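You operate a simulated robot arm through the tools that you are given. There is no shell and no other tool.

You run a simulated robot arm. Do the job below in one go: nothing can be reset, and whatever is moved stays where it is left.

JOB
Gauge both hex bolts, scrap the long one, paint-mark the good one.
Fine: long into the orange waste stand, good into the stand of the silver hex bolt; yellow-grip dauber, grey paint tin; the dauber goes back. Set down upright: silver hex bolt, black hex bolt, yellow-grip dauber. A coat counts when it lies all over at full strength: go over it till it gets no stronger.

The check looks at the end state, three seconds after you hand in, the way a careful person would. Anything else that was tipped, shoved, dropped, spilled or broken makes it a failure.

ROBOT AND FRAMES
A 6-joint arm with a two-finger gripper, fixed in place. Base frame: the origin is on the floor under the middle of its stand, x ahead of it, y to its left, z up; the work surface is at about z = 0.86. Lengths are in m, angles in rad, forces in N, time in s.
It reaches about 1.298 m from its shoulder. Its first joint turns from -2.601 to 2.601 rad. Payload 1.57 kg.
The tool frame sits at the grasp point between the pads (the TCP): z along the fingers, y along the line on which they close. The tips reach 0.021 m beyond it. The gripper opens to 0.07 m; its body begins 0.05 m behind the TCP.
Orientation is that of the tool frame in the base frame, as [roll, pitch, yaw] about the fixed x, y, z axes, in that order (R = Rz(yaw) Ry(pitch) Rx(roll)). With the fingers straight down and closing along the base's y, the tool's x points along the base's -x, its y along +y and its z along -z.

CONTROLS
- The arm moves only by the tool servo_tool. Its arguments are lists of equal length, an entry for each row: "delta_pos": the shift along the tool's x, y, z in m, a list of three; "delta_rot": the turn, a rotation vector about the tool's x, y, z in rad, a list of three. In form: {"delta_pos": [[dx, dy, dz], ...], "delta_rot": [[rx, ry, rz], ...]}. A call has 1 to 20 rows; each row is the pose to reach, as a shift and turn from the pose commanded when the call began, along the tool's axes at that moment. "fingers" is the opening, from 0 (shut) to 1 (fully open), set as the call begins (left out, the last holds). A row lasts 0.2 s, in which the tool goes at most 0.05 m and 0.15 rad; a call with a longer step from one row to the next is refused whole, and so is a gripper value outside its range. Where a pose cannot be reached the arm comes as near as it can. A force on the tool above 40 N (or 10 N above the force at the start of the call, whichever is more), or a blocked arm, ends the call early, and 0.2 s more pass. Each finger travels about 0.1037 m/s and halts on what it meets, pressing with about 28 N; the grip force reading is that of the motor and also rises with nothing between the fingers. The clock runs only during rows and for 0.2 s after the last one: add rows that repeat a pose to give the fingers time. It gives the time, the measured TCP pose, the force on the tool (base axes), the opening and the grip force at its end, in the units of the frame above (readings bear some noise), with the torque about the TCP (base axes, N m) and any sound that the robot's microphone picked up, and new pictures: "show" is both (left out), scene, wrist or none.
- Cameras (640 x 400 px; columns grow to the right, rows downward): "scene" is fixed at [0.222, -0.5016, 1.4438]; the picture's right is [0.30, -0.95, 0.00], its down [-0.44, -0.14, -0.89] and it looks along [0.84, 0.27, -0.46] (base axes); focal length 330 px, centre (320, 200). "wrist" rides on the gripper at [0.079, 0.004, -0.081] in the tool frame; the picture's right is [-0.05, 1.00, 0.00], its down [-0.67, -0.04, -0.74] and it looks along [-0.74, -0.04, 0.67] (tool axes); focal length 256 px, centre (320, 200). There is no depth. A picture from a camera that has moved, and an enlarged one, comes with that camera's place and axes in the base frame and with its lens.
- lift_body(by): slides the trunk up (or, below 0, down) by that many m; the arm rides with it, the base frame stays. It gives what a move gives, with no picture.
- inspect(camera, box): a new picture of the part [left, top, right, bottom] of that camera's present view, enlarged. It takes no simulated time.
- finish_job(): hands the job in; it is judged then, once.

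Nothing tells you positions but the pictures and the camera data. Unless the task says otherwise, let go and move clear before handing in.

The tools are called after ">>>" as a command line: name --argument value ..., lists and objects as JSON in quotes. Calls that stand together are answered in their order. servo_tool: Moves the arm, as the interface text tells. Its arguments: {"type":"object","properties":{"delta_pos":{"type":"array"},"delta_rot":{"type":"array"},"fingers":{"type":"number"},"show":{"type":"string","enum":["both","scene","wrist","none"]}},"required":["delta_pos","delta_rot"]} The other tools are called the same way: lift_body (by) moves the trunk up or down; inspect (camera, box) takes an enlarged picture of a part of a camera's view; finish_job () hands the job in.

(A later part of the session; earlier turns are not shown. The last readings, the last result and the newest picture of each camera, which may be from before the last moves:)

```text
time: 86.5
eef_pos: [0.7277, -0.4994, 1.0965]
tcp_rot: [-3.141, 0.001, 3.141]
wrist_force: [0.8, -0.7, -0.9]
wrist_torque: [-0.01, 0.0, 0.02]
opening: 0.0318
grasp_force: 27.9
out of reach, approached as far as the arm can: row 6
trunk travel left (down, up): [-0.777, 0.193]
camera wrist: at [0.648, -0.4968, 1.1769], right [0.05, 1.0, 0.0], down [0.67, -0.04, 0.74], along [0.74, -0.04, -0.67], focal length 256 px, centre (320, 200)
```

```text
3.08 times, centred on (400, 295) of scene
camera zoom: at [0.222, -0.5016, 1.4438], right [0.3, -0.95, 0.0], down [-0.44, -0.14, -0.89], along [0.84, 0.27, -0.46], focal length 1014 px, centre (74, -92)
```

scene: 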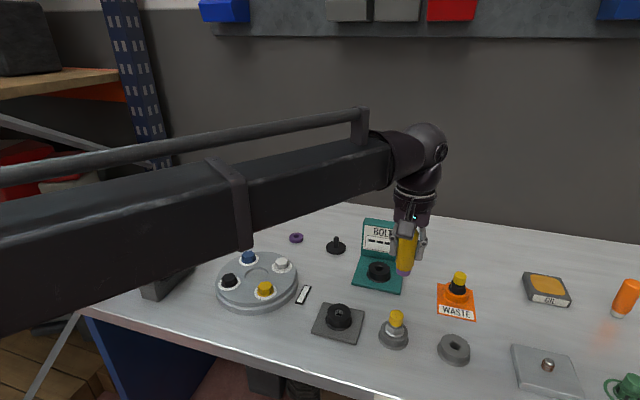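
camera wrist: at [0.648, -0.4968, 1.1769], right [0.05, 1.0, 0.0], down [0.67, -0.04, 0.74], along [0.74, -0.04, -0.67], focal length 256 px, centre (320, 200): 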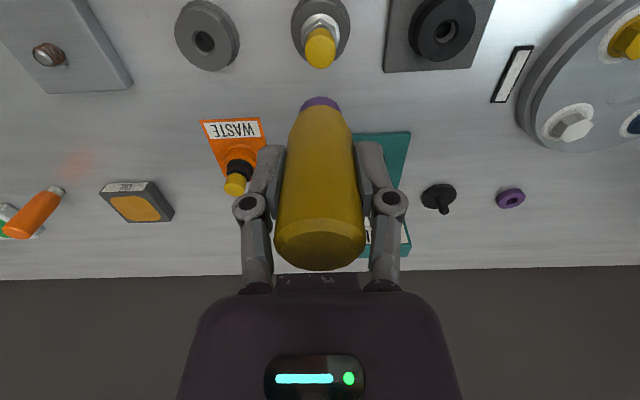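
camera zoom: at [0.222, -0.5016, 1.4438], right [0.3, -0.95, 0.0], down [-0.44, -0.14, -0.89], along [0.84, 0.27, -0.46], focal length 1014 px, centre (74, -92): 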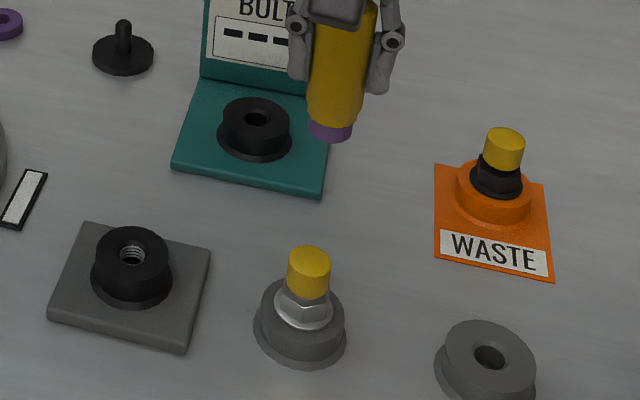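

I'm above the bolt, 1.4 mm short in x. I'll correct that and lower the tip close to the cap top.

>>> servo_tool --delta_pos '[[-0.0014, 0, 0], [-0.0014, 0, 0], [-0.0014, 0, 0]]' --delta_rot '[[0, 0, 0], [0, 0, 0], [0, 0, 0]]' --show "none"

>>> lift_body --by -0.102

>>> inspect --camera "wrist" --box '[240, 30, 400, 150]'

>>> inspect --camera "scene" --box '[355, 260, 435, 360]'

```text
time: 87.3
eef_pos: [0.7297, -0.4997, 1.0948]
tcp_rot: [3.142, 0.0, 3.14]
wrist_force: [-0.1, -0.4, -0.9]
wrist_torque: [-0.02, -0.02, 0.01]
opening: 0.0317
grasp_force: 27.6
trunk travel left (down, up): [-0.777, 0.193]
```

```text
time: 88.7
eef_pos: [0.729, -0.5015, 0.9934]
tcp_rot: [-3.141, -0.001, 3.141]
wrist_force: [0.3, 0.1, -1.2]
wrist_torque: [0.0, -0.01, -0.02]
opening: 0.0317
grasp_force: 27.6
trunk travel left (down, up): [-0.675, 0.295]
```

```text
3.33 times, centred on (320, 90) of wrist
camera zoom: at [0.6492, -0.4969, 1.075], right [0.05, 1.0, 0.0], down [0.67, -0.04, 0.74], along [0.74, -0.04, -0.67], focal length 853 px, centre (320, 567)
```

zoom: 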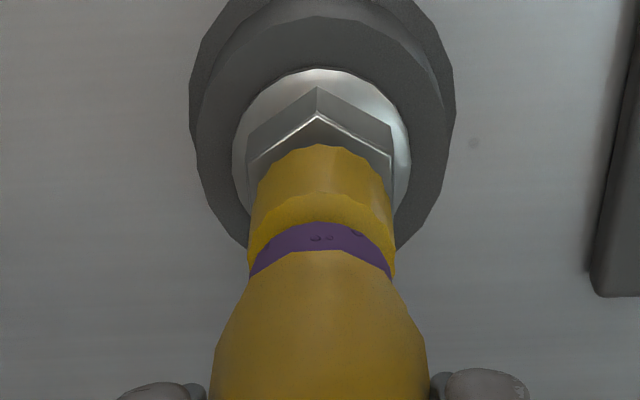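

```text
4.00 times, centred on (395, 310) of scene
camera zoom: at [0.222, -0.5016, 1.4438], right [0.3, -0.95, 0.0], down [-0.44, -0.14, -0.89], along [0.84, 0.27, -0.46], focal length 1318 px, centre (20, -240)
```

zoom: 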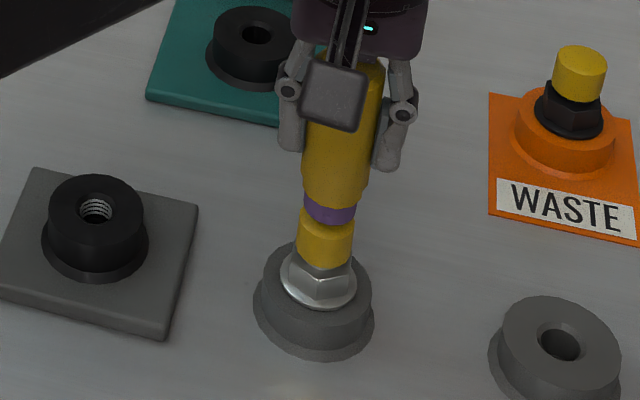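

>>> lift_body --by -0.005

>>> lift_body --by -0.002

>>> lift_body --by -0.001

>>> inspect --camera "wrist" --box '[240, 30, 400, 150]'

```text
time: 89.2
eef_pos: [0.7283, -0.5008, 0.9891]
tcp_rot: [3.141, -0.001, 3.14]
wrist_force: [-0.5, -0.4, 4.4]
wrist_torque: [-0.05, 0.0, 0.01]
opening: 0.0317
grasp_force: 27.9
trunk travel left (down, up): [-0.67, 0.3]
```

```text
time: 89.7
eef_pos: [0.7271, -0.5006, 0.9886]
tcp_rot: [3.141, 0.002, 3.141]
wrist_force: [1.1, -0.4, 19.1]
wrist_torque: [-0.01, -0.17, 0.01]
opening: 0.0316
grasp_force: 27.7
trunk travel left (down, up): [-0.668, 0.302]
```

```text
time: 90.2
eef_pos: [0.7271, -0.4994, 0.987]
tcp_rot: [-3.14, 0.002, -3.142]
wrist_force: [2.1, -0.6, 20.3]
wrist_torque: [-0.01, -0.07, 0.03]
opening: 0.0317
grasp_force: 28.0
trunk travel left (down, up): [-0.667, 0.303]
```

```text
3.33 times, centred on (320, 90) of wrist
camera zoom: at [0.6479, -0.496, 1.0684], right [0.05, 1.0, 0.0], down [0.67, -0.03, 0.75], along [0.74, -0.04, -0.67], focal length 853 px, centre (320, 567)
```

zoom: 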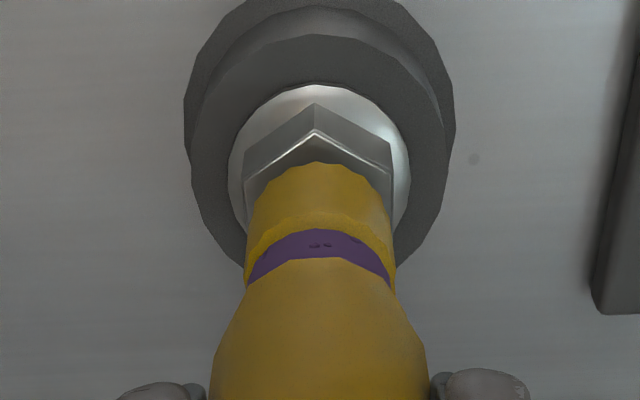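

Contact is at TCP z ≈ 0.989. I'll back off and look at the cap.

>>> lift_body --by 0.05

>>> inspect --camera "wrist" --box '[240, 20, 400, 140]'

>>> inspect --camera "scene" --box '[375, 295, 415, 355]'

```text
time: 91.2
eef_pos: [0.7291, -0.5001, 1.0371]
tcp_rot: [-3.141, -0.001, -3.141]
wrist_force: [0.2, -0.8, 0.0]
wrist_torque: [0.0, 0.0, 0.0]
opening: 0.0318
grasp_force: 27.7
trunk travel left (down, up): [-0.717, 0.253]
```

```text
3.33 times, centred on (320, 80) of wrist
camera zoom: at [0.6494, -0.497, 1.1168], right [0.05, 1.0, 0.0], down [0.67, -0.04, 0.74], along [0.74, -0.04, -0.67], focal length 853 px, centre (320, 600)
```

zoom: 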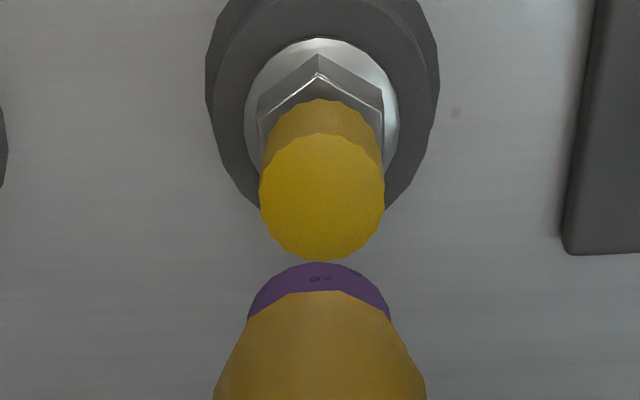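

```text
6.67 times, centred on (395, 325) of scene
camera zoom: at [0.222, -0.5016, 1.4438], right [0.3, -0.95, 0.0], down [-0.44, -0.14, -0.89], along [0.84, 0.27, -0.46], focal length 2198 px, centre (-180, -633)
```

zoom: 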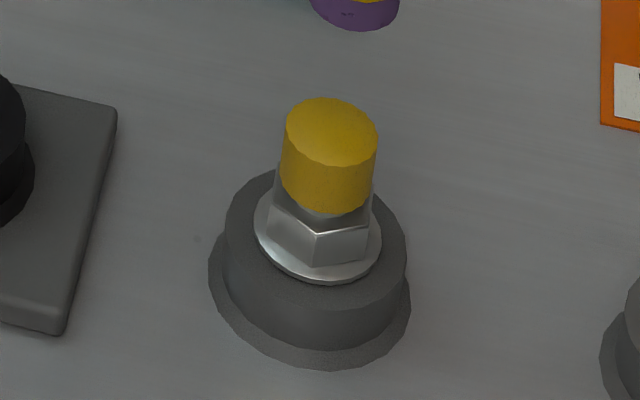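

No obvious mark yet. I'll zoom in closer on the cap top and the tip.

>>> inspect --camera "wrist" --box '[295, 40, 345, 120]'

>>> inspect --camera "scene" --box '[385, 305, 405, 335]'

>>> inspect --camera "scene" --box '[448, 266, 472, 300]'

```text
5.00 times, centred on (320, 80) of wrist
camera zoom: at [0.6494, -0.497, 1.1168], right [0.05, 1.0, 0.0], down [0.67, -0.04, 0.74], along [0.74, -0.04, -0.67], focal length 1280 px, centre (320, 800)
```

zoom: 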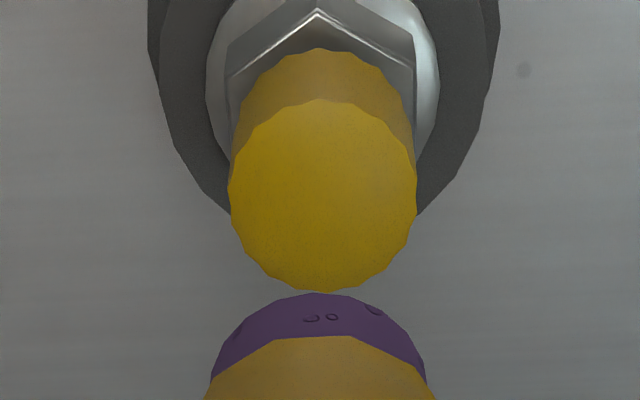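

```text
13.33 times, centred on (395, 320) of scene
camera zoom: at [0.222, -0.5016, 1.4438], right [0.3, -0.95, 0.0], down [-0.44, -0.14, -0.89], along [0.84, 0.27, -0.46], focal length 4395 px, centre (-680, -1400)
```

zoom: 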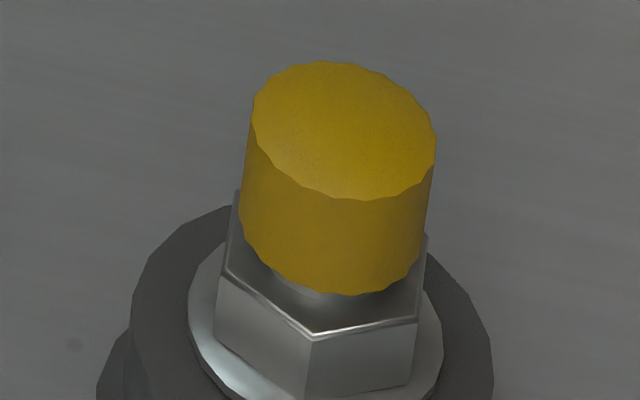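

```text
11.76 times, centred on (460, 283) of scene
camera zoom: at [0.222, -0.5016, 1.4438], right [0.3, -0.95, 0.0], down [-0.44, -0.14, -0.89], along [0.84, 0.27, -0.46], focal length 3878 px, centre (-1327, -776)
```

zoom: 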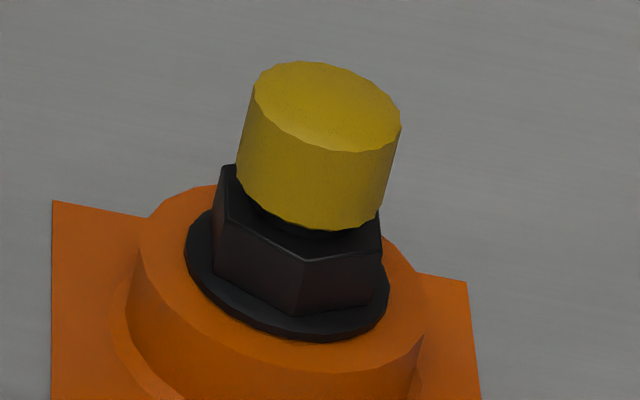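

There is no mark from simply pressing, so it probably needs going over. I'll lower to light contact and stroke gently across the cap.

>>> lift_body --by -0.047

>>> lift_body --by -0.001

```text
time: 92.0
eef_pos: [0.7291, -0.5006, 0.989]
tcp_rot: [3.141, 0.001, 3.141]
wrist_force: [0.2, -0.2, -0.3]
wrist_torque: [0.0, 0.0, 0.0]
opening: 0.0317
grasp_force: 27.9
trunk travel left (down, up): [-0.67, 0.3]
```

```text
time: 92.5
eef_pos: [0.7294, -0.5011, 0.9872]
tcp_rot: [-3.141, 0.001, -3.141]
wrist_force: [0.4, 0.0, 0.4]
wrist_torque: [-0.07, 0.01, 0.01]
opening: 0.0316
grasp_force: 28.2
trunk travel left (down, up): [-0.669, 0.301]
```

>>> lift_body --by -0.001

>>> inspect --camera "wrist" --box '[240, 30, 400, 150]'

```text
time: 93.1
eef_pos: [0.7277, -0.5007, 0.988]
tcp_rot: [-3.141, -0.001, -3.14]
wrist_force: [-0.3, -0.9, 4.9]
wrist_torque: [-0.01, 0.1, -0.01]
opening: 0.0317
grasp_force: 28.0
trunk travel left (down, up): [-0.668, 0.302]
```

```text
3.33 times, centred on (320, 90) of wrist
camera zoom: at [0.6488, -0.4966, 1.0686], right [0.05, 1.0, 0.0], down [0.67, -0.04, 0.75], along [0.74, -0.04, -0.67], focal length 853 px, centre (320, 567)
```

zoom: 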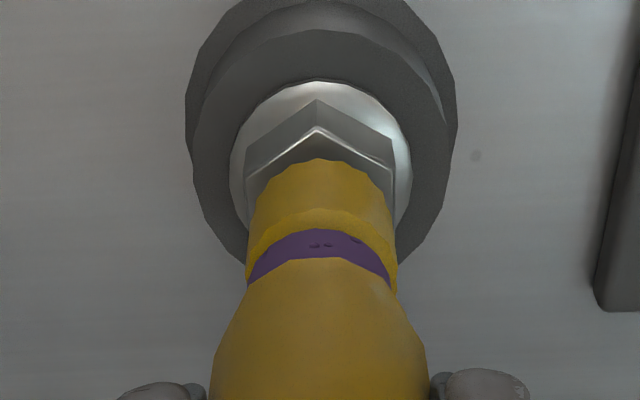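

I have light contact, about 5 N. I'll stroke a small pattern of ±4 mm.

>>> servo_tool --delta_pos '[[0.002, 0, 0], [0.004, 0, 0], [0.003, 0.003, 0], [0, 0.004, 0], [-0.003, 0.003, 0], [-0.004, 0, 0], [-0.003, -0.003, 0], [0, -0.004, 0], [0.003, -0.003, 0], [0.004, 0, 0], [0.002, 0, 0], [0, 0, 0], [0, 0, 0]]' --delta_rot '[[0, 0, 0], [0, 0, 0], [0, 0, 0], [0, 0, 0], [0, 0, 0], [0, 0, 0], [0, 0, 0], [0, 0, 0], [0, 0, 0], [0, 0, 0], [0, 0, 0], [0, 0, 0], [0, 0, 0]]'

>>> inspect --camera "wrist" --box '[240, 30, 400, 150]'

>>> inspect --camera "scene" --box '[375, 280, 415, 345]'

```text
time: 95.9
eef_pos: [0.7292, -0.4997, 0.9882]
tcp_rot: [-3.141, -0.002, 3.141]
wrist_force: [0.0, -1.0, 4.2]
wrist_torque: [-0.12, 0.07, 0.03]
opening: 0.0316
grasp_force: 28.1
trunk travel left (down, up): [-0.668, 0.302]
camera wrist: at [0.6488, -0.4964, 1.0682], right [0.05, 1.0, 0.0], down [0.67, -0.04, 0.74], along [0.74, -0.04, -0.67], focal length 256 px, centre (320, 200)
```

scene: 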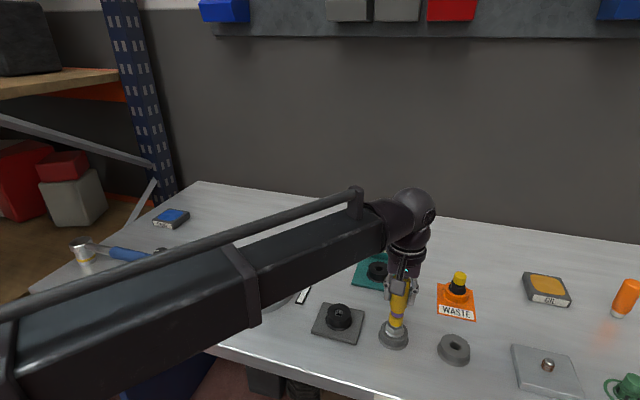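
wrist: 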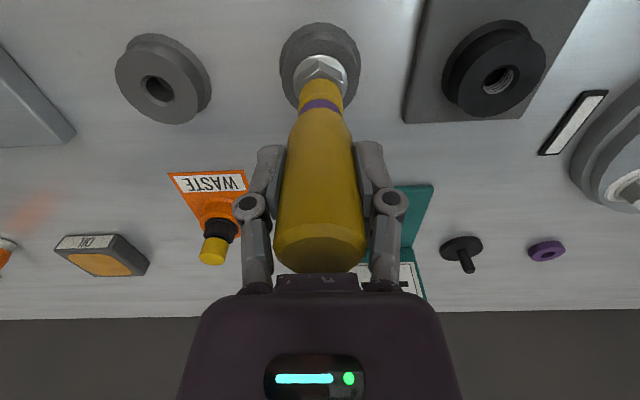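

```text
3.33 times, centred on (320, 90) of wrist
camera zoom: at [0.6488, -0.4964, 1.0682], right [0.05, 1.0, 0.0], down [0.67, -0.04, 0.74], along [0.74, -0.04, -0.67], focal length 853 px, centre (320, 567)
```

zoom: 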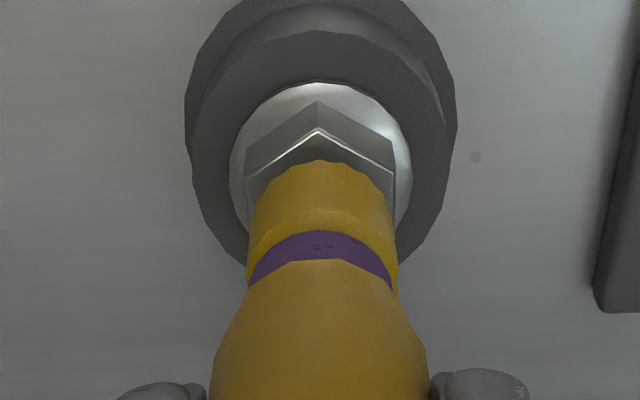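

```text
6.15 times, centred on (395, 312) of scene
camera zoom: at [0.222, -0.5016, 1.4438], right [0.3, -0.95, 0.0], down [-0.44, -0.14, -0.89], along [0.84, 0.27, -0.46], focal length 2028 px, centre (-142, -492)
```

zoom: 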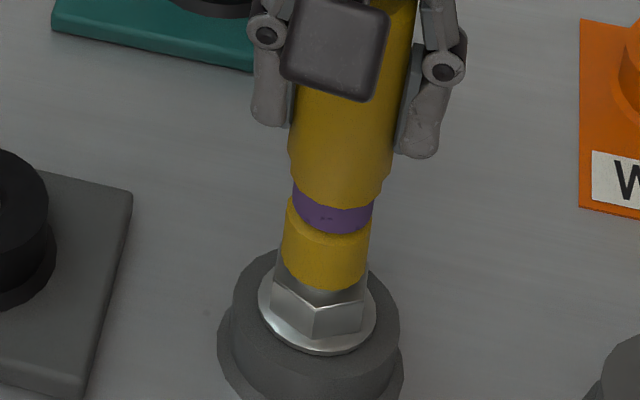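

>>> lift_body --by 0.05

>>> inspect --camera "wrist" --box '[280, 20, 360, 140]'

>>> inspect --camera "scene" --box '[380, 300, 410, 345]'

```text
time: 96.8
eef_pos: [0.7279, -0.4994, 1.0366]
tcp_rot: [-3.141, 0.0, 3.141]
wrist_force: [-0.4, -0.3, -0.8]
wrist_torque: [-0.01, 0.05, 0.01]
opening: 0.0314
grasp_force: 28.2
trunk travel left (down, up): [-0.718, 0.252]
```

```text
3.33 times, centred on (320, 80) of wrist
camera zoom: at [0.6494, -0.4966, 1.1178], right [0.05, 1.0, 0.0], down [0.67, -0.04, 0.74], along [0.74, -0.04, -0.67], focal length 853 px, centre (320, 600)
```

zoom: 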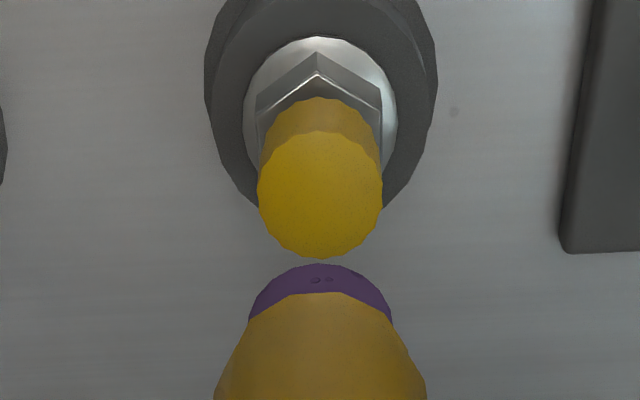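

```text
8.89 times, centred on (395, 322) of scene
camera zoom: at [0.222, -0.5016, 1.4438], right [0.3, -0.95, 0.0], down [-0.44, -0.14, -0.89], along [0.84, 0.27, -0.46], focal length 2930 px, centre (-347, -889)
```

zoom: 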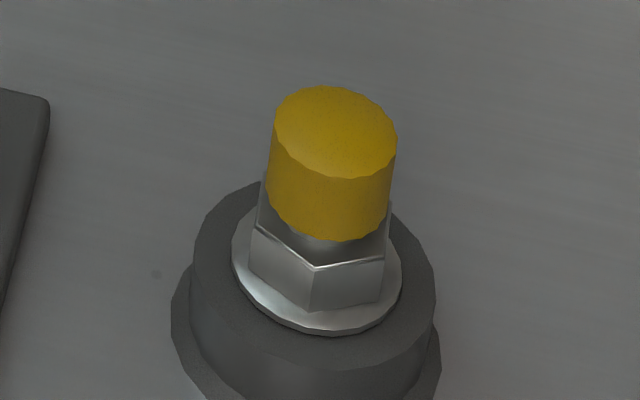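

Nothing obvious yet, but the arm is shading the bolt. I'll move aside and compare the cap with the earlier unshaded picture.

>>> lift_body --by 0.05

>>> servo_tool --delta_pos '[[0, 0.045, 0], [0, 0.09, 0], [0, 0.135, 0], [0, 0.18, 0], [0, 0.225, 0], [0, 0.225, 0]]' --delta_rot '[[0, 0, 0], [0, 0, 0], [0, 0, 0], [0, 0, 0], [0, 0, 0], [0, 0, 0]]'

>>> inspect --camera "scene" --box '[370, 290, 420, 355]'

>>> inspect --camera "scene" --box '[435, 260, 485, 325]'

```text
time: 97.7
eef_pos: [0.7286, -0.4999, 1.0867]
tcp_rot: [-3.142, 0.0, -3.141]
wrist_force: [-0.2, 0.5, -0.8]
wrist_torque: [-0.02, 0.0, -0.02]
opening: 0.0317
grasp_force: 28.1
trunk travel left (down, up): [-0.768, 0.202]
```

```text
time: 99.1
eef_pos: [0.7271, -0.2743, 1.0868]
tcp_rot: [3.141, 0.0, 3.14]
wrist_force: [0.9, -1.2, -1.1]
wrist_torque: [0.01, -0.01, 0.01]
opening: 0.0318
grasp_force: 28.2
trunk travel left (down, up): [-0.768, 0.202]
camera wrist: at [0.649, -0.2712, 1.1678], right [0.05, 1.0, 0.0], down [0.67, -0.04, 0.74], along [0.74, -0.04, -0.67], focal length 256 px, centre (320, 200)
```

scene: 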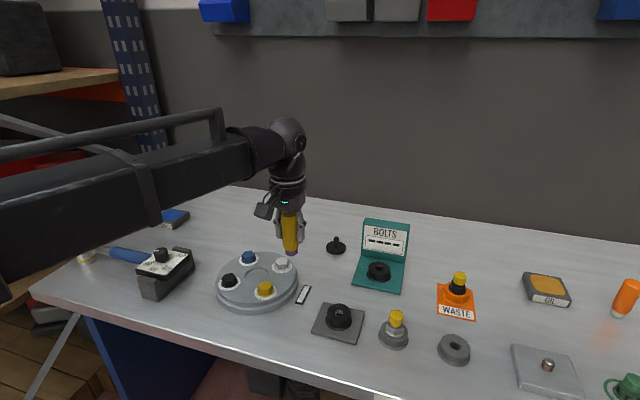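
wrist: 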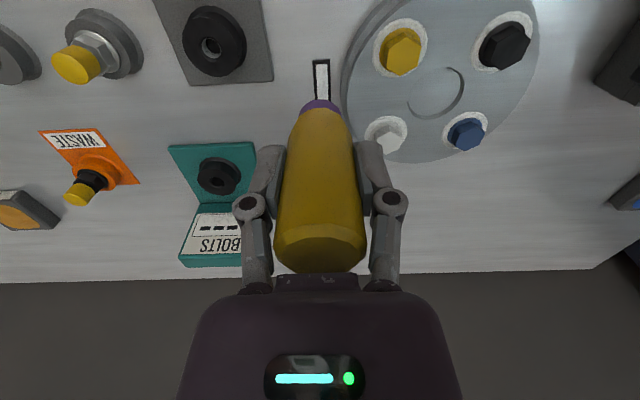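

```text
6.15 times, centred on (395, 322) of scene
camera zoom: at [0.222, -0.5016, 1.4438], right [0.3, -0.95, 0.0], down [-0.44, -0.14, -0.89], along [0.84, 0.27, -0.46], focal length 2028 px, centre (-142, -554)
```

zoom: 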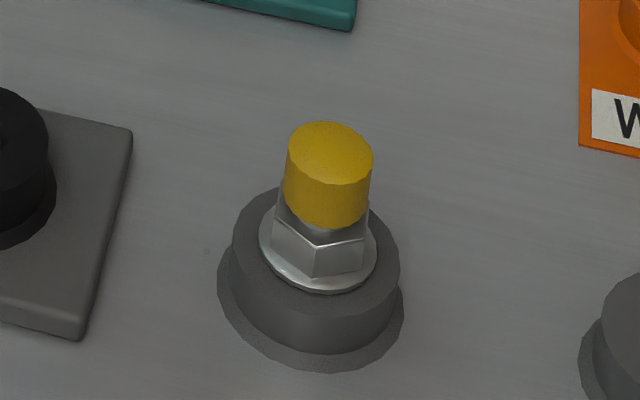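

```text
6.15 times, centred on (460, 292) of scene
camera zoom: at [0.222, -0.5016, 1.4438], right [0.3, -0.95, 0.0], down [-0.44, -0.14, -0.89], along [0.84, 0.27, -0.46], focal length 2028 px, centre (-542, -369)
```

zoom: 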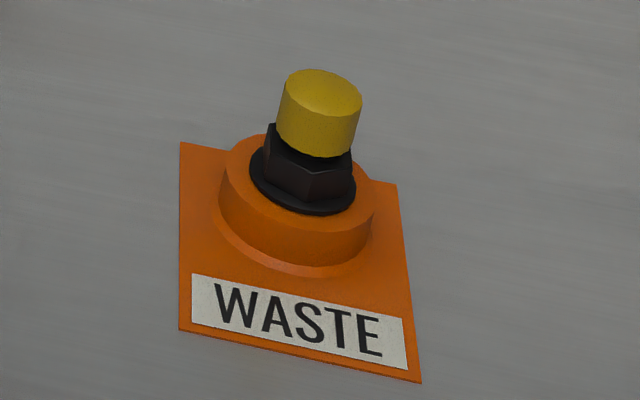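

The cap top still shows no coat. I want to see the far side of the bolt, which no camera has shown yet, so I'll turn the wrist around at this safe height.

>>> servo_tool --delta_pos '[[0, 0, 0], [0, 0, 0], [0, 0, 0], [0, 0, 0], [0, 0, 0], [0, 0, 0], [0, 0, 0], [0, 0, 0], [0, 0, 0], [0, 0, 0], [0, 0, 0], [0, 0, 0]]' --delta_rot '[[0, 0, 0.14], [0, 0, 0.28], [0, 0, 0.42], [0, 0, 0.56], [0, 0, 0.7], [0, 0, 0.84], [0, 0, 0.98], [0, 0, 1.12], [0, 0, 1.26], [0, 0, 1.4], [0, 0, 1.54], [0, 0, 1.54]]'

```text
time: 101.7
eef_pos: [0.7289, -0.274, 1.0871]
tcp_rot: [3.141, 0.001, 1.602]
wrist_force: [-0.4, -0.1, -0.4]
wrist_torque: [0.01, 0.01, 0.02]
opening: 0.0317
grasp_force: 28.2
trunk travel left (down, up): [-0.768, 0.202]
camera wrist: at [0.7305, -0.1956, 1.1679], right [1.0, -0.02, 0.0], down [-0.02, -0.67, 0.74], along [-0.02, -0.74, -0.67], focal length 256 px, centre (320, 200)
```

scene: 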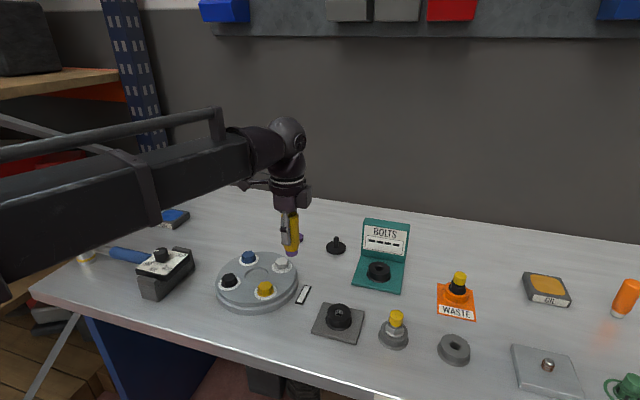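
wrist: 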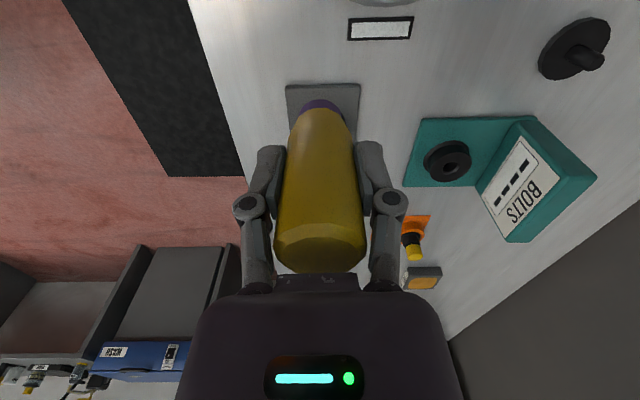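

>>> servo_tool --delta_pos '[[-0.0135, 0.0087, 0], [-0.027, 0.0174, 0], [-0.0405, 0.0261, 0], [-0.054, 0.0348, 0], [-0.0675, 0.0435, 0], [-0.081, 0.0522, 0], [-0.0945, 0.0609, 0], [-0.108, 0.0696, 0], [-0.1215, 0.0783, 0], [-0.135, 0.087, 0], [-0.149, 0.0956, 0], [-0.149, 0.0956, 0]]' --delta_rot '[[0, 0, 0.14], [0, 0, 0.28], [0, 0, 0.42], [0, 0, 0.56], [0, 0, 0.7], [0, 0, 0.84], [0, 0, 0.98], [0, 0, 1.12], [0, 0, 1.26], [0, 0, 1.4], [0, 0, 1.54], [0, 0, 1.54]]'

>>> inspect --camera "wrist" --box '[340, 70, 460, 180]'

```text
time: 104.3
eef_pos: [0.8282, -0.4223, 1.0875]
tcp_rot: [3.141, 0.0, 0.06]
wrist_force: [0.1, -0.2, -0.6]
wrist_torque: [0.01, -0.03, 0.0]
opening: 0.0317
grasp_force: 28.5
trunk travel left (down, up): [-0.768, 0.202]
camera wrist: at [0.9079, -0.4213, 1.168], right [0.01, -1.0, 0.0], down [-0.67, 0.0, 0.74], along [-0.74, 0.0, -0.67], focal length 256 px, centre (320, 200)
```

scene: 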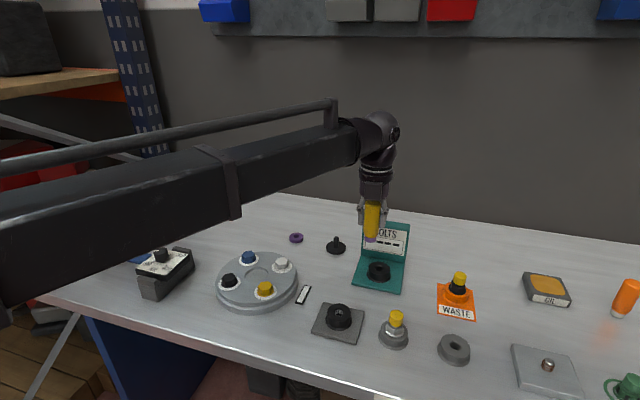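
wrist: 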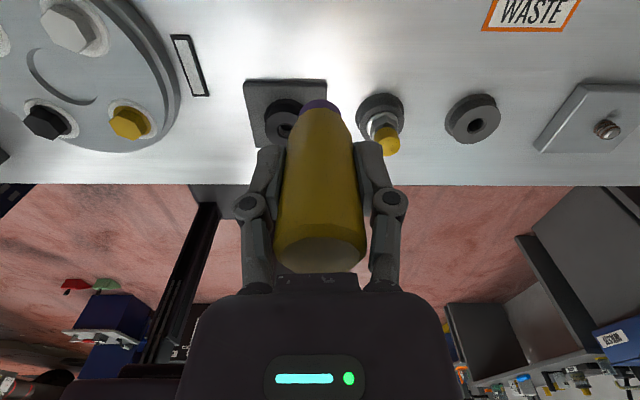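

```text
3.64 times, centred on (400, 125) of wrist
camera zoom: at [0.9079, -0.4213, 1.168], right [0.01, -1.0, 0.0], down [-0.67, 0.0, 0.74], along [-0.74, 0.0, -0.67], focal length 931 px, centre (29, 473)
```

zoom: 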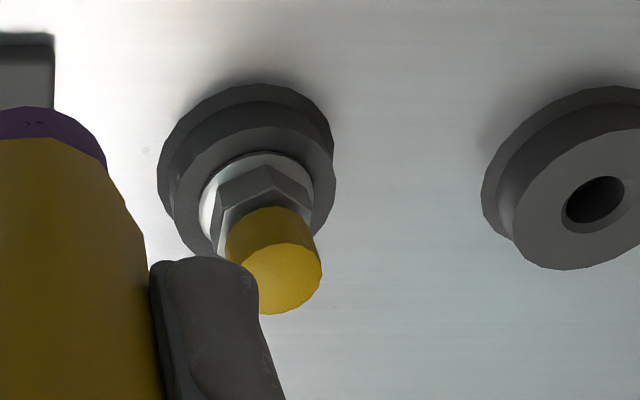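

The far side shows only the plain hex and cap, so the yellow cap must be what takes the paint. I'll turn the wrist back, return above the bolt, and work it over more thoroughly with a light touch.

>>> servo_tool --delta_pos '[[0, 0, 0], [0, 0, 0], [0, 0, 0], [0, 0, 0], [0, 0, 0], [0, 0, 0], [0, 0, 0], [0, 0, 0], [0, 0, 0], [0, 0, 0], [0, 0, 0], [0, 0, 0]]' --delta_rot '[[0, 0, -0.14], [0, 0, -0.28], [0, 0, -0.42], [0, 0, -0.56], [0, 0, -0.7], [0, 0, -0.84], [0, 0, -0.98], [0, 0, -1.12], [0, 0, -1.26], [0, 0, -1.4], [0, 0, -1.54], [0, 0, -1.54]]' --show "none"

>>> servo_tool --delta_pos '[[0, 0, 0], [0, 0, 0], [0, 0, 0], [0, 0, 0], [0, 0, 0], [0, 0, 0], [0, 0, 0], [0, 0, 0], [0, 0, 0], [0, 0, 0], [0, 0, 0], [0, 0, 0]]' --delta_rot '[[0, 0, -0.14], [0, 0, -0.28], [0, 0, -0.42], [0, 0, -0.56], [0, 0, -0.7], [0, 0, -0.84], [0, 0, -0.98], [0, 0, -1.12], [0, 0, -1.26], [0, 0, -1.4], [0, 0, -1.54], [0, 0, -1.54]]' --show "wrist"

```text
time: 106.9
eef_pos: [0.8297, -0.4214, 1.0864]
tcp_rot: [3.14, 0.0, 1.603]
wrist_force: [0.0, -0.4, -0.4]
wrist_torque: [0.03, -0.04, 0.02]
opening: 0.0313
grasp_force: 27.5
trunk travel left (down, up): [-0.768, 0.202]
```

```text
time: 109.5
eef_pos: [0.829, -0.4212, 1.087]
tcp_rot: [-3.139, 0.0, -3.141]
wrist_force: [0.6, 0.0, -0.8]
wrist_torque: [0.02, 0.0, -0.01]
opening: 0.0314
grasp_force: 27.8
trunk travel left (down, up): [-0.768, 0.202]
camera wrist: at [0.7497, -0.4178, 1.1679], right [0.05, 1.0, 0.0], down [0.67, -0.03, 0.74], along [0.74, -0.04, -0.67], focal length 256 px, centre (320, 200)
```

wrist: 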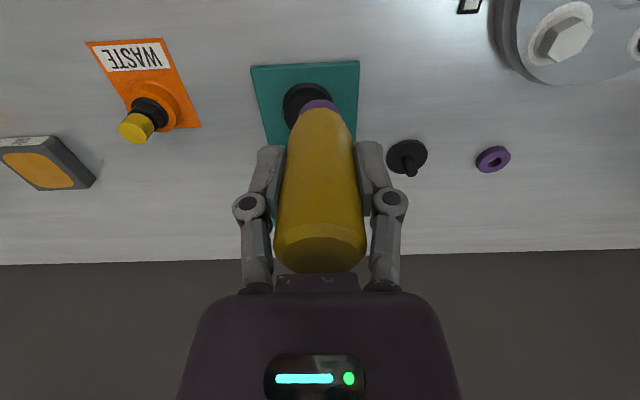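

>>> servo_tool --delta_pos '[[0.025, -0.02, 0], [0.05, -0.04, 0], [0.075, -0.06, 0], [0.1003, -0.0789, 0], [0.1003, -0.0789, 0], [0.1003, -0.0789, 0]]' --delta_rot '[[0, 0, 0], [0, 0, 0], [0, 0, 0], [0, 0, 0], [0, 0, 0], [0, 0, 0]]' --show "wrist"

>>> inspect --camera "wrist" --box '[260, 0, 380, 130]'

```text
time: 110.9
eef_pos: [0.7253, -0.4998, 1.0873]
tcp_rot: [-3.14, 0.001, -3.141]
wrist_force: [0.4, -0.7, -1.8]
wrist_torque: [-0.01, 0.01, 0.02]
opening: 0.0316
grasp_force: 28.3
trunk travel left (down, up): [-0.768, 0.202]
camera wrist: at [0.647, -0.4964, 1.168], right [0.05, 1.0, 0.0], down [0.67, -0.04, 0.74], along [0.74, -0.04, -0.67], focal length 256 px, centre (320, 200)
```

wrist: 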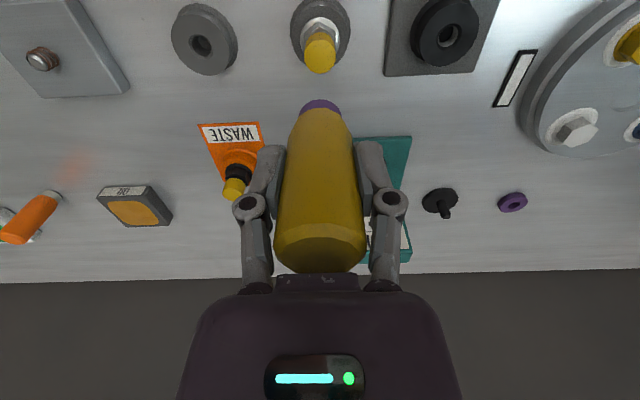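

```text
3.08 times, centred on (320, 65) of wrist
camera zoom: at [0.647, -0.4964, 1.168], right [0.05, 1.0, 0.0], down [0.67, -0.04, 0.74], along [0.74, -0.04, -0.67], focal length 788 px, centre (320, 615)
```

zoom: 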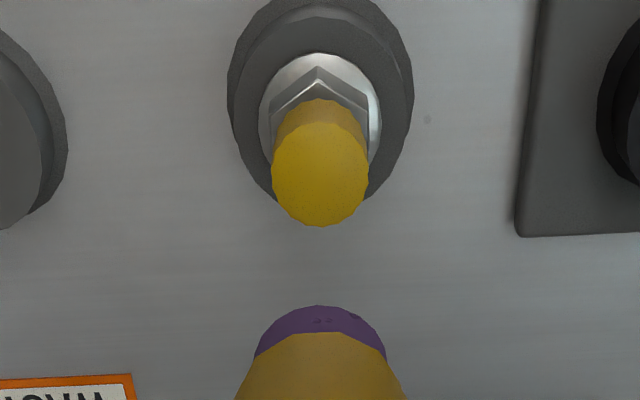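

I'll correct x by +2.4 mm and lower to a light contact.

>>> servo_tool --delta_pos '[[-0.0024, -0.0003, 0], [-0.0024, -0.0003, 0], [-0.0024, -0.0003, 0]]' --delta_rot '[[0, 0, 0], [0, 0, 0], [0, 0, 0]]' --show "none"

>>> lift_body --by -0.098

>>> lift_body --by -0.0015

>>> lift_body --by -0.0005

```text
time: 111.7
eef_pos: [0.7294, -0.5004, 1.0864]
tcp_rot: [3.141, 0.0, -3.142]
wrist_force: [0.3, 0.0, -1.3]
wrist_torque: [-0.02, 0.03, 0.02]
opening: 0.0315
grasp_force: 28.0
trunk travel left (down, up): [-0.768, 0.202]
```

```text
time: 113.0
eef_pos: [0.7297, -0.4994, 0.9886]
tcp_rot: [-3.141, 0.001, -3.141]
wrist_force: [-0.6, -0.1, -0.8]
wrist_torque: [0.01, 0.01, 0.01]
opening: 0.0317
grasp_force: 28.1
trunk travel left (down, up): [-0.67, 0.3]
```

```text
time: 113.5
eef_pos: [0.73, -0.4992, 0.9872]
tcp_rot: [3.141, -0.001, -3.141]
wrist_force: [-0.4, 0.1, -0.6]
wrist_torque: [0.0, 0.01, 0.0]
opening: 0.0317
grasp_force: 27.9
trunk travel left (down, up): [-0.669, 0.301]
```

```text
time: 114.0
eef_pos: [0.7297, -0.4988, 0.988]
tcp_rot: [3.141, 0.0, -3.141]
wrist_force: [0.3, 0.4, 2.9]
wrist_torque: [-0.04, 0.05, -0.02]
opening: 0.0315
grasp_force: 27.9
trunk travel left (down, up): [-0.668, 0.302]
```

I'm in contact at about 4 N. I'll stroke ±8 mm in both directions and then add a twist.

>>> servo_tool --delta_pos '[[0, 0.004, 0], [0, 0.008, 0], [0, 0.004, 0], [0, 0, 0], [0, -0.004, 0], [0, -0.008, 0], [0, -0.004, 0], [0, 0, 0], [0.004, 0, 0], [0.008, 0, 0], [0.004, 0, 0], [0, 0, 0], [-0.004, 0, 0], [-0.008, 0, 0], [-0.004, 0, 0], [0, 0, 0], [0, 0, 0]]' --delta_rot '[[0, 0, 0], [0, 0, 0], [0, 0, 0], [0, 0, 0], [0, 0, 0], [0, 0, 0], [0, 0, 0], [0, 0, 0], [0, 0, 0], [0, 0, 0], [0, 0, 0], [0, 0, 0], [0, 0, 0], [0, 0, 0], [0, 0, 0], [0, 0, 0], [0, 0, 0]]'

>>> inspect --camera "wrist" --box '[260, 30, 380, 150]'

```text
time: 117.6
eef_pos: [0.7294, -0.5002, 0.9873]
tcp_rot: [3.14, 0.0, -3.141]
wrist_force: [1.5, 0.0, 3.1]
wrist_torque: [-0.07, -0.12, -0.01]
opening: 0.0316
grasp_force: 27.4
trunk travel left (down, up): [-0.668, 0.302]
camera wrist: at [0.6499, -0.4957, 1.0682], right [0.05, 1.0, 0.0], down [0.67, -0.04, 0.75], along [0.74, -0.04, -0.67], focal length 256 px, centre (320, 200)
```

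scene: 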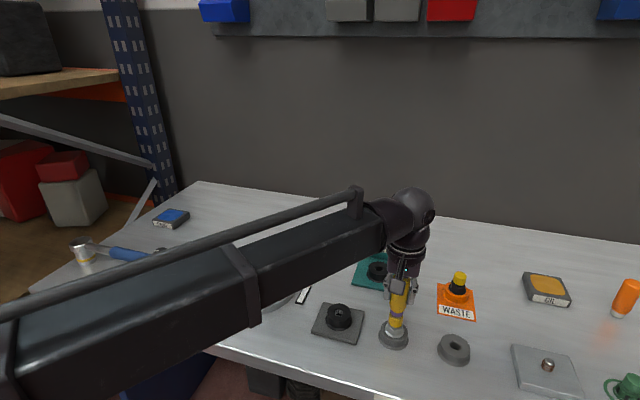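
wrist: 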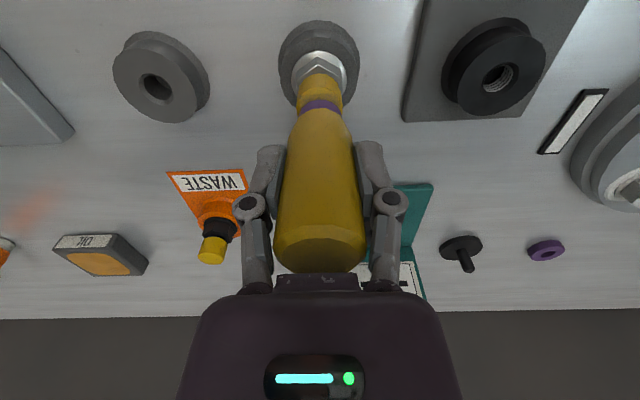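

```text
3.33 times, centred on (320, 90) of wrist
camera zoom: at [0.6499, -0.4957, 1.0682], right [0.05, 1.0, 0.0], down [0.67, -0.04, 0.75], along [0.74, -0.04, -0.67], focal length 853 px, centre (320, 567)
```

zoom: 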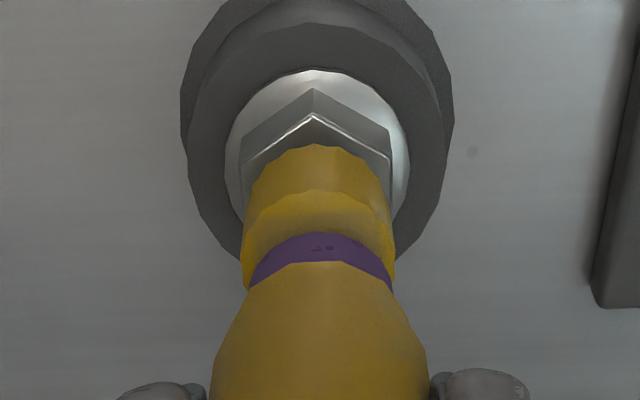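

>>> lift_body --by 0.05

>>> inspect --camera "wrist" --box '[270, 20, 370, 140]'

>>> inspect --camera "scene" --box '[370, 250, 430, 345]'

```text
time: 118.5
eef_pos: [0.7298, -0.4995, 1.036]
tcp_rot: [3.141, 0.0, 3.141]
wrist_force: [-0.8, 0.0, -1.2]
wrist_torque: [0.02, -0.02, -0.01]
opening: 0.0317
grasp_force: 27.7
trunk travel left (down, up): [-0.718, 0.252]
```

```text
3.33 times, centred on (320, 80) of wrist
camera zoom: at [0.6501, -0.4959, 1.1178], right [0.05, 1.0, 0.0], down [0.67, -0.04, 0.74], along [0.74, -0.04, -0.67], focal length 853 px, centre (320, 600)
```

zoom: 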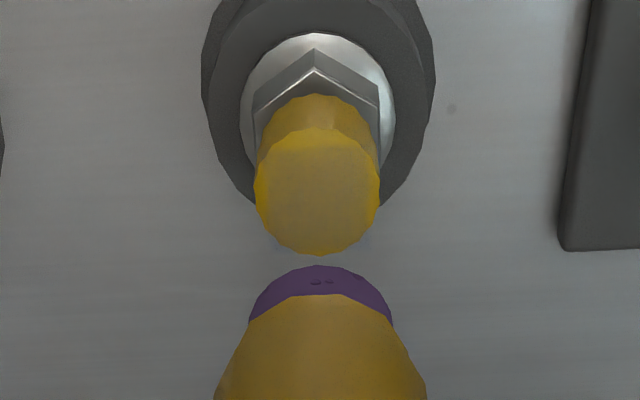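

```text
4.21 times, centred on (400, 298) of scene
camera zoom: at [0.222, -0.5016, 1.4438], right [0.3, -0.95, 0.0], down [-0.44, -0.14, -0.89], along [0.84, 0.27, -0.46], focal length 1388 px, centre (-17, -210)
```

zoom: 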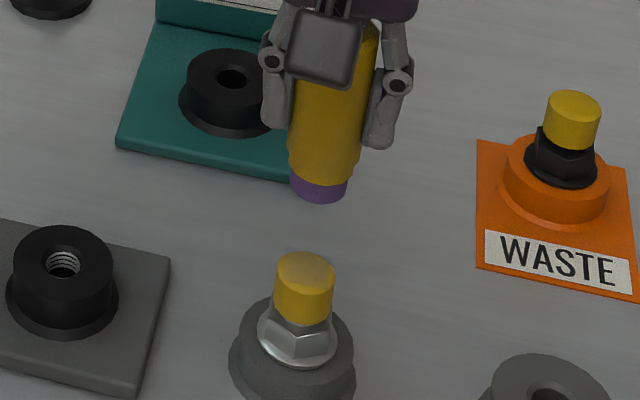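

A faint rounded patch is now appearing on the cap top, so stroking works and the strength builds gradually. I'll zoom in on it.

>>> inspect --camera "wrist" --box '[298, 50, 342, 110]'

>>> inspect --camera "scene" --box '[385, 303, 407, 330]'

```text
6.67 times, centred on (320, 80) of wrist
camera zoom: at [0.6501, -0.4959, 1.1178], right [0.05, 1.0, 0.0], down [0.67, -0.04, 0.74], along [0.74, -0.04, -0.67], focal length 1707 px, centre (320, 1000)
```

zoom: 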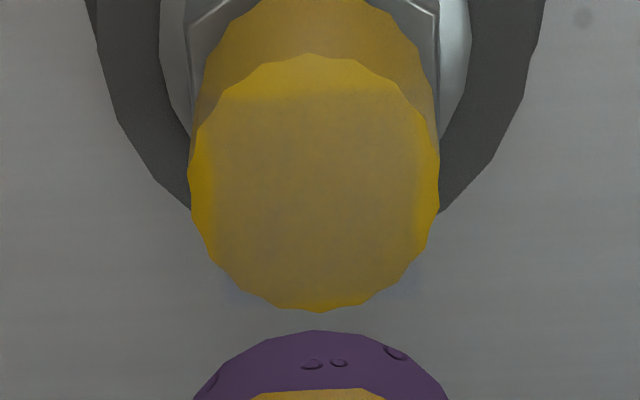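

```text
14.81 times, centred on (396, 316) of scene
camera zoom: at [0.222, -0.5016, 1.4438], right [0.3, -0.95, 0.0], down [-0.44, -0.14, -0.89], along [0.84, 0.27, -0.46], focal length 4884 px, centre (-806, -1526)
```

zoom: 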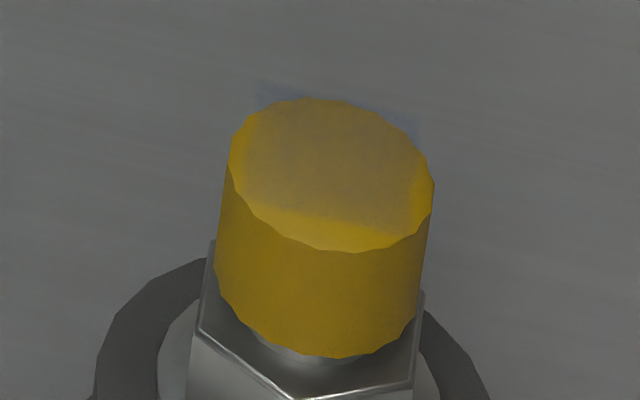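

The coat is a faint blue film, stronger where the tip slid and missing at the near (-x) edge. I'll go down again and do a proper raster of strokes over the whole top.

>>> servo_tool --delta_pos '[[0.0007, -0.0008, 0], [0.0007, -0.0008, 0]]' --delta_rot '[[0, 0, 0], [0, 0, 0]]' --show "none"

>>> lift_body --by -0.0495

>>> lift_body --by -0.001

```text
time: 119.2
eef_pos: [0.7298, -0.5003, 1.0366]
tcp_rot: [3.141, 0.001, -3.14]
wrist_force: [0.0, -0.8, -0.8]
wrist_torque: [0.04, 0.0, 0.01]
opening: 0.0318
grasp_force: 28.1
trunk travel left (down, up): [-0.718, 0.252]
```

```text
time: 120.1
eef_pos: [0.7292, -0.5005, 0.9866]
tcp_rot: [3.141, 0.0, 3.141]
wrist_force: [0.2, -0.6, -1.6]
wrist_torque: [-0.02, -0.01, 0.02]
opening: 0.032
grasp_force: 27.8
trunk travel left (down, up): [-0.669, 0.301]
```

```text
time: 120.6
eef_pos: [0.7291, -0.5, 0.9869]
tcp_rot: [3.14, 0.0, 3.141]
wrist_force: [-0.3, -0.3, 3.3]
wrist_torque: [-0.02, 0.1, 0.02]
opening: 0.0315
grasp_force: 28.0
trunk travel left (down, up): [-0.668, 0.302]
```

>>> servo_tool --delta_pos '[[0.004, 0, 0], [0.007, 0, 0], [0.007, 0.008, 0], [0.007, 0, 0], [0.007, -0.008, 0], [0.007, 0, 0], [0.003, 0, 0], [0.003, 0.009, 0], [0.003, 0, 0], [0.003, -0.009, 0], [0.003, 0, 0], [-0.001, 0, 0], [-0.001, 0.009, 0], [-0.001, 0, 0], [-0.001, -0.009, 0], [-0.001, 0, 0], [-0.005, 0, 0], [-0.005, 0.009, 0], [-0.005, -0.009, 0], [0, 0, 0]]' --delta_rot '[[0, 0, 0], [0, 0, 0], [0, 0, 0], [0, 0, 0], [0, 0, 0], [0, 0, 0], [0, 0, 0], [0, 0, 0], [0, 0, 0], [0, 0, 0], [0, 0, 0], [0, 0, 0], [0, 0, 0], [0, 0, 0], [0, 0, 0], [0, 0, 0], [0, 0, 0], [0, 0, 0], [0, 0, 0], [0, 0, 0]]' --show "wrist"

>>> lift_body --by 0.05

>>> inspect --camera "wrist" --box '[280, 30, 360, 130]'

>>> inspect --camera "scene" --box '[380, 300, 410, 345]'

```text
time: 124.8
eef_pos: [0.7285, -0.4996, 0.9874]
tcp_rot: [3.142, 0.001, 3.141]
wrist_force: [-1.8, 0.5, 5.6]
wrist_torque: [0.12, 0.14, 0.0]
opening: 0.0312
grasp_force: 27.5
trunk travel left (down, up): [-0.668, 0.302]
camera wrist: at [0.6494, -0.4956, 1.0676], right [0.05, 1.0, 0.0], down [0.67, -0.04, 0.74], along [0.74, -0.04, -0.67], focal length 256 px, centre (320, 200)
```

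wrist: 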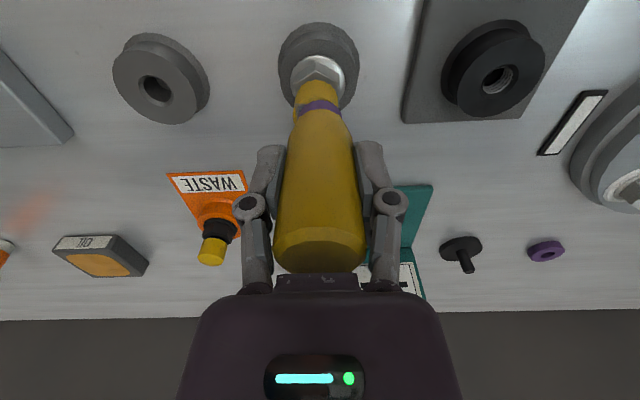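

```text
time: 125.7
eef_pos: [0.729, -0.5002, 1.0362]
tcp_rot: [-3.141, 0.0, 3.14]
wrist_force: [-0.8, 0.3, -0.9]
wrist_torque: [0.04, -0.05, 0.0]
opening: 0.0316
grasp_force: 28.3
trunk travel left (down, up): [-0.718, 0.252]
```

```text
4.00 times, centred on (320, 80) of wrist
camera zoom: at [0.6498, -0.4961, 1.1173], right [0.05, 1.0, 0.0], down [0.67, -0.04, 0.74], along [0.74, -0.04, -0.67], focal length 1024 px, centre (320, 680)
```

zoom: 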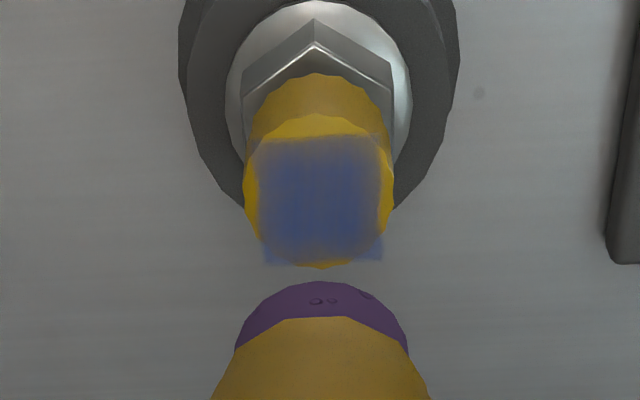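

```text
8.89 times, centred on (395, 322) of scene
camera zoom: at [0.222, -0.5016, 1.4438], right [0.3, -0.95, 0.0], down [-0.44, -0.14, -0.89], along [0.84, 0.27, -0.46], focal length 2930 px, centre (-347, -889)
```

zoom: 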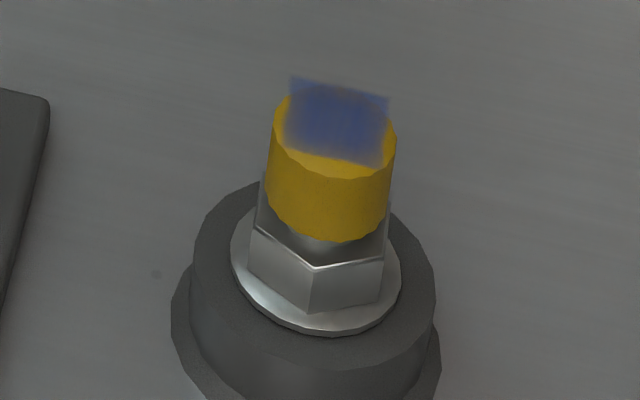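

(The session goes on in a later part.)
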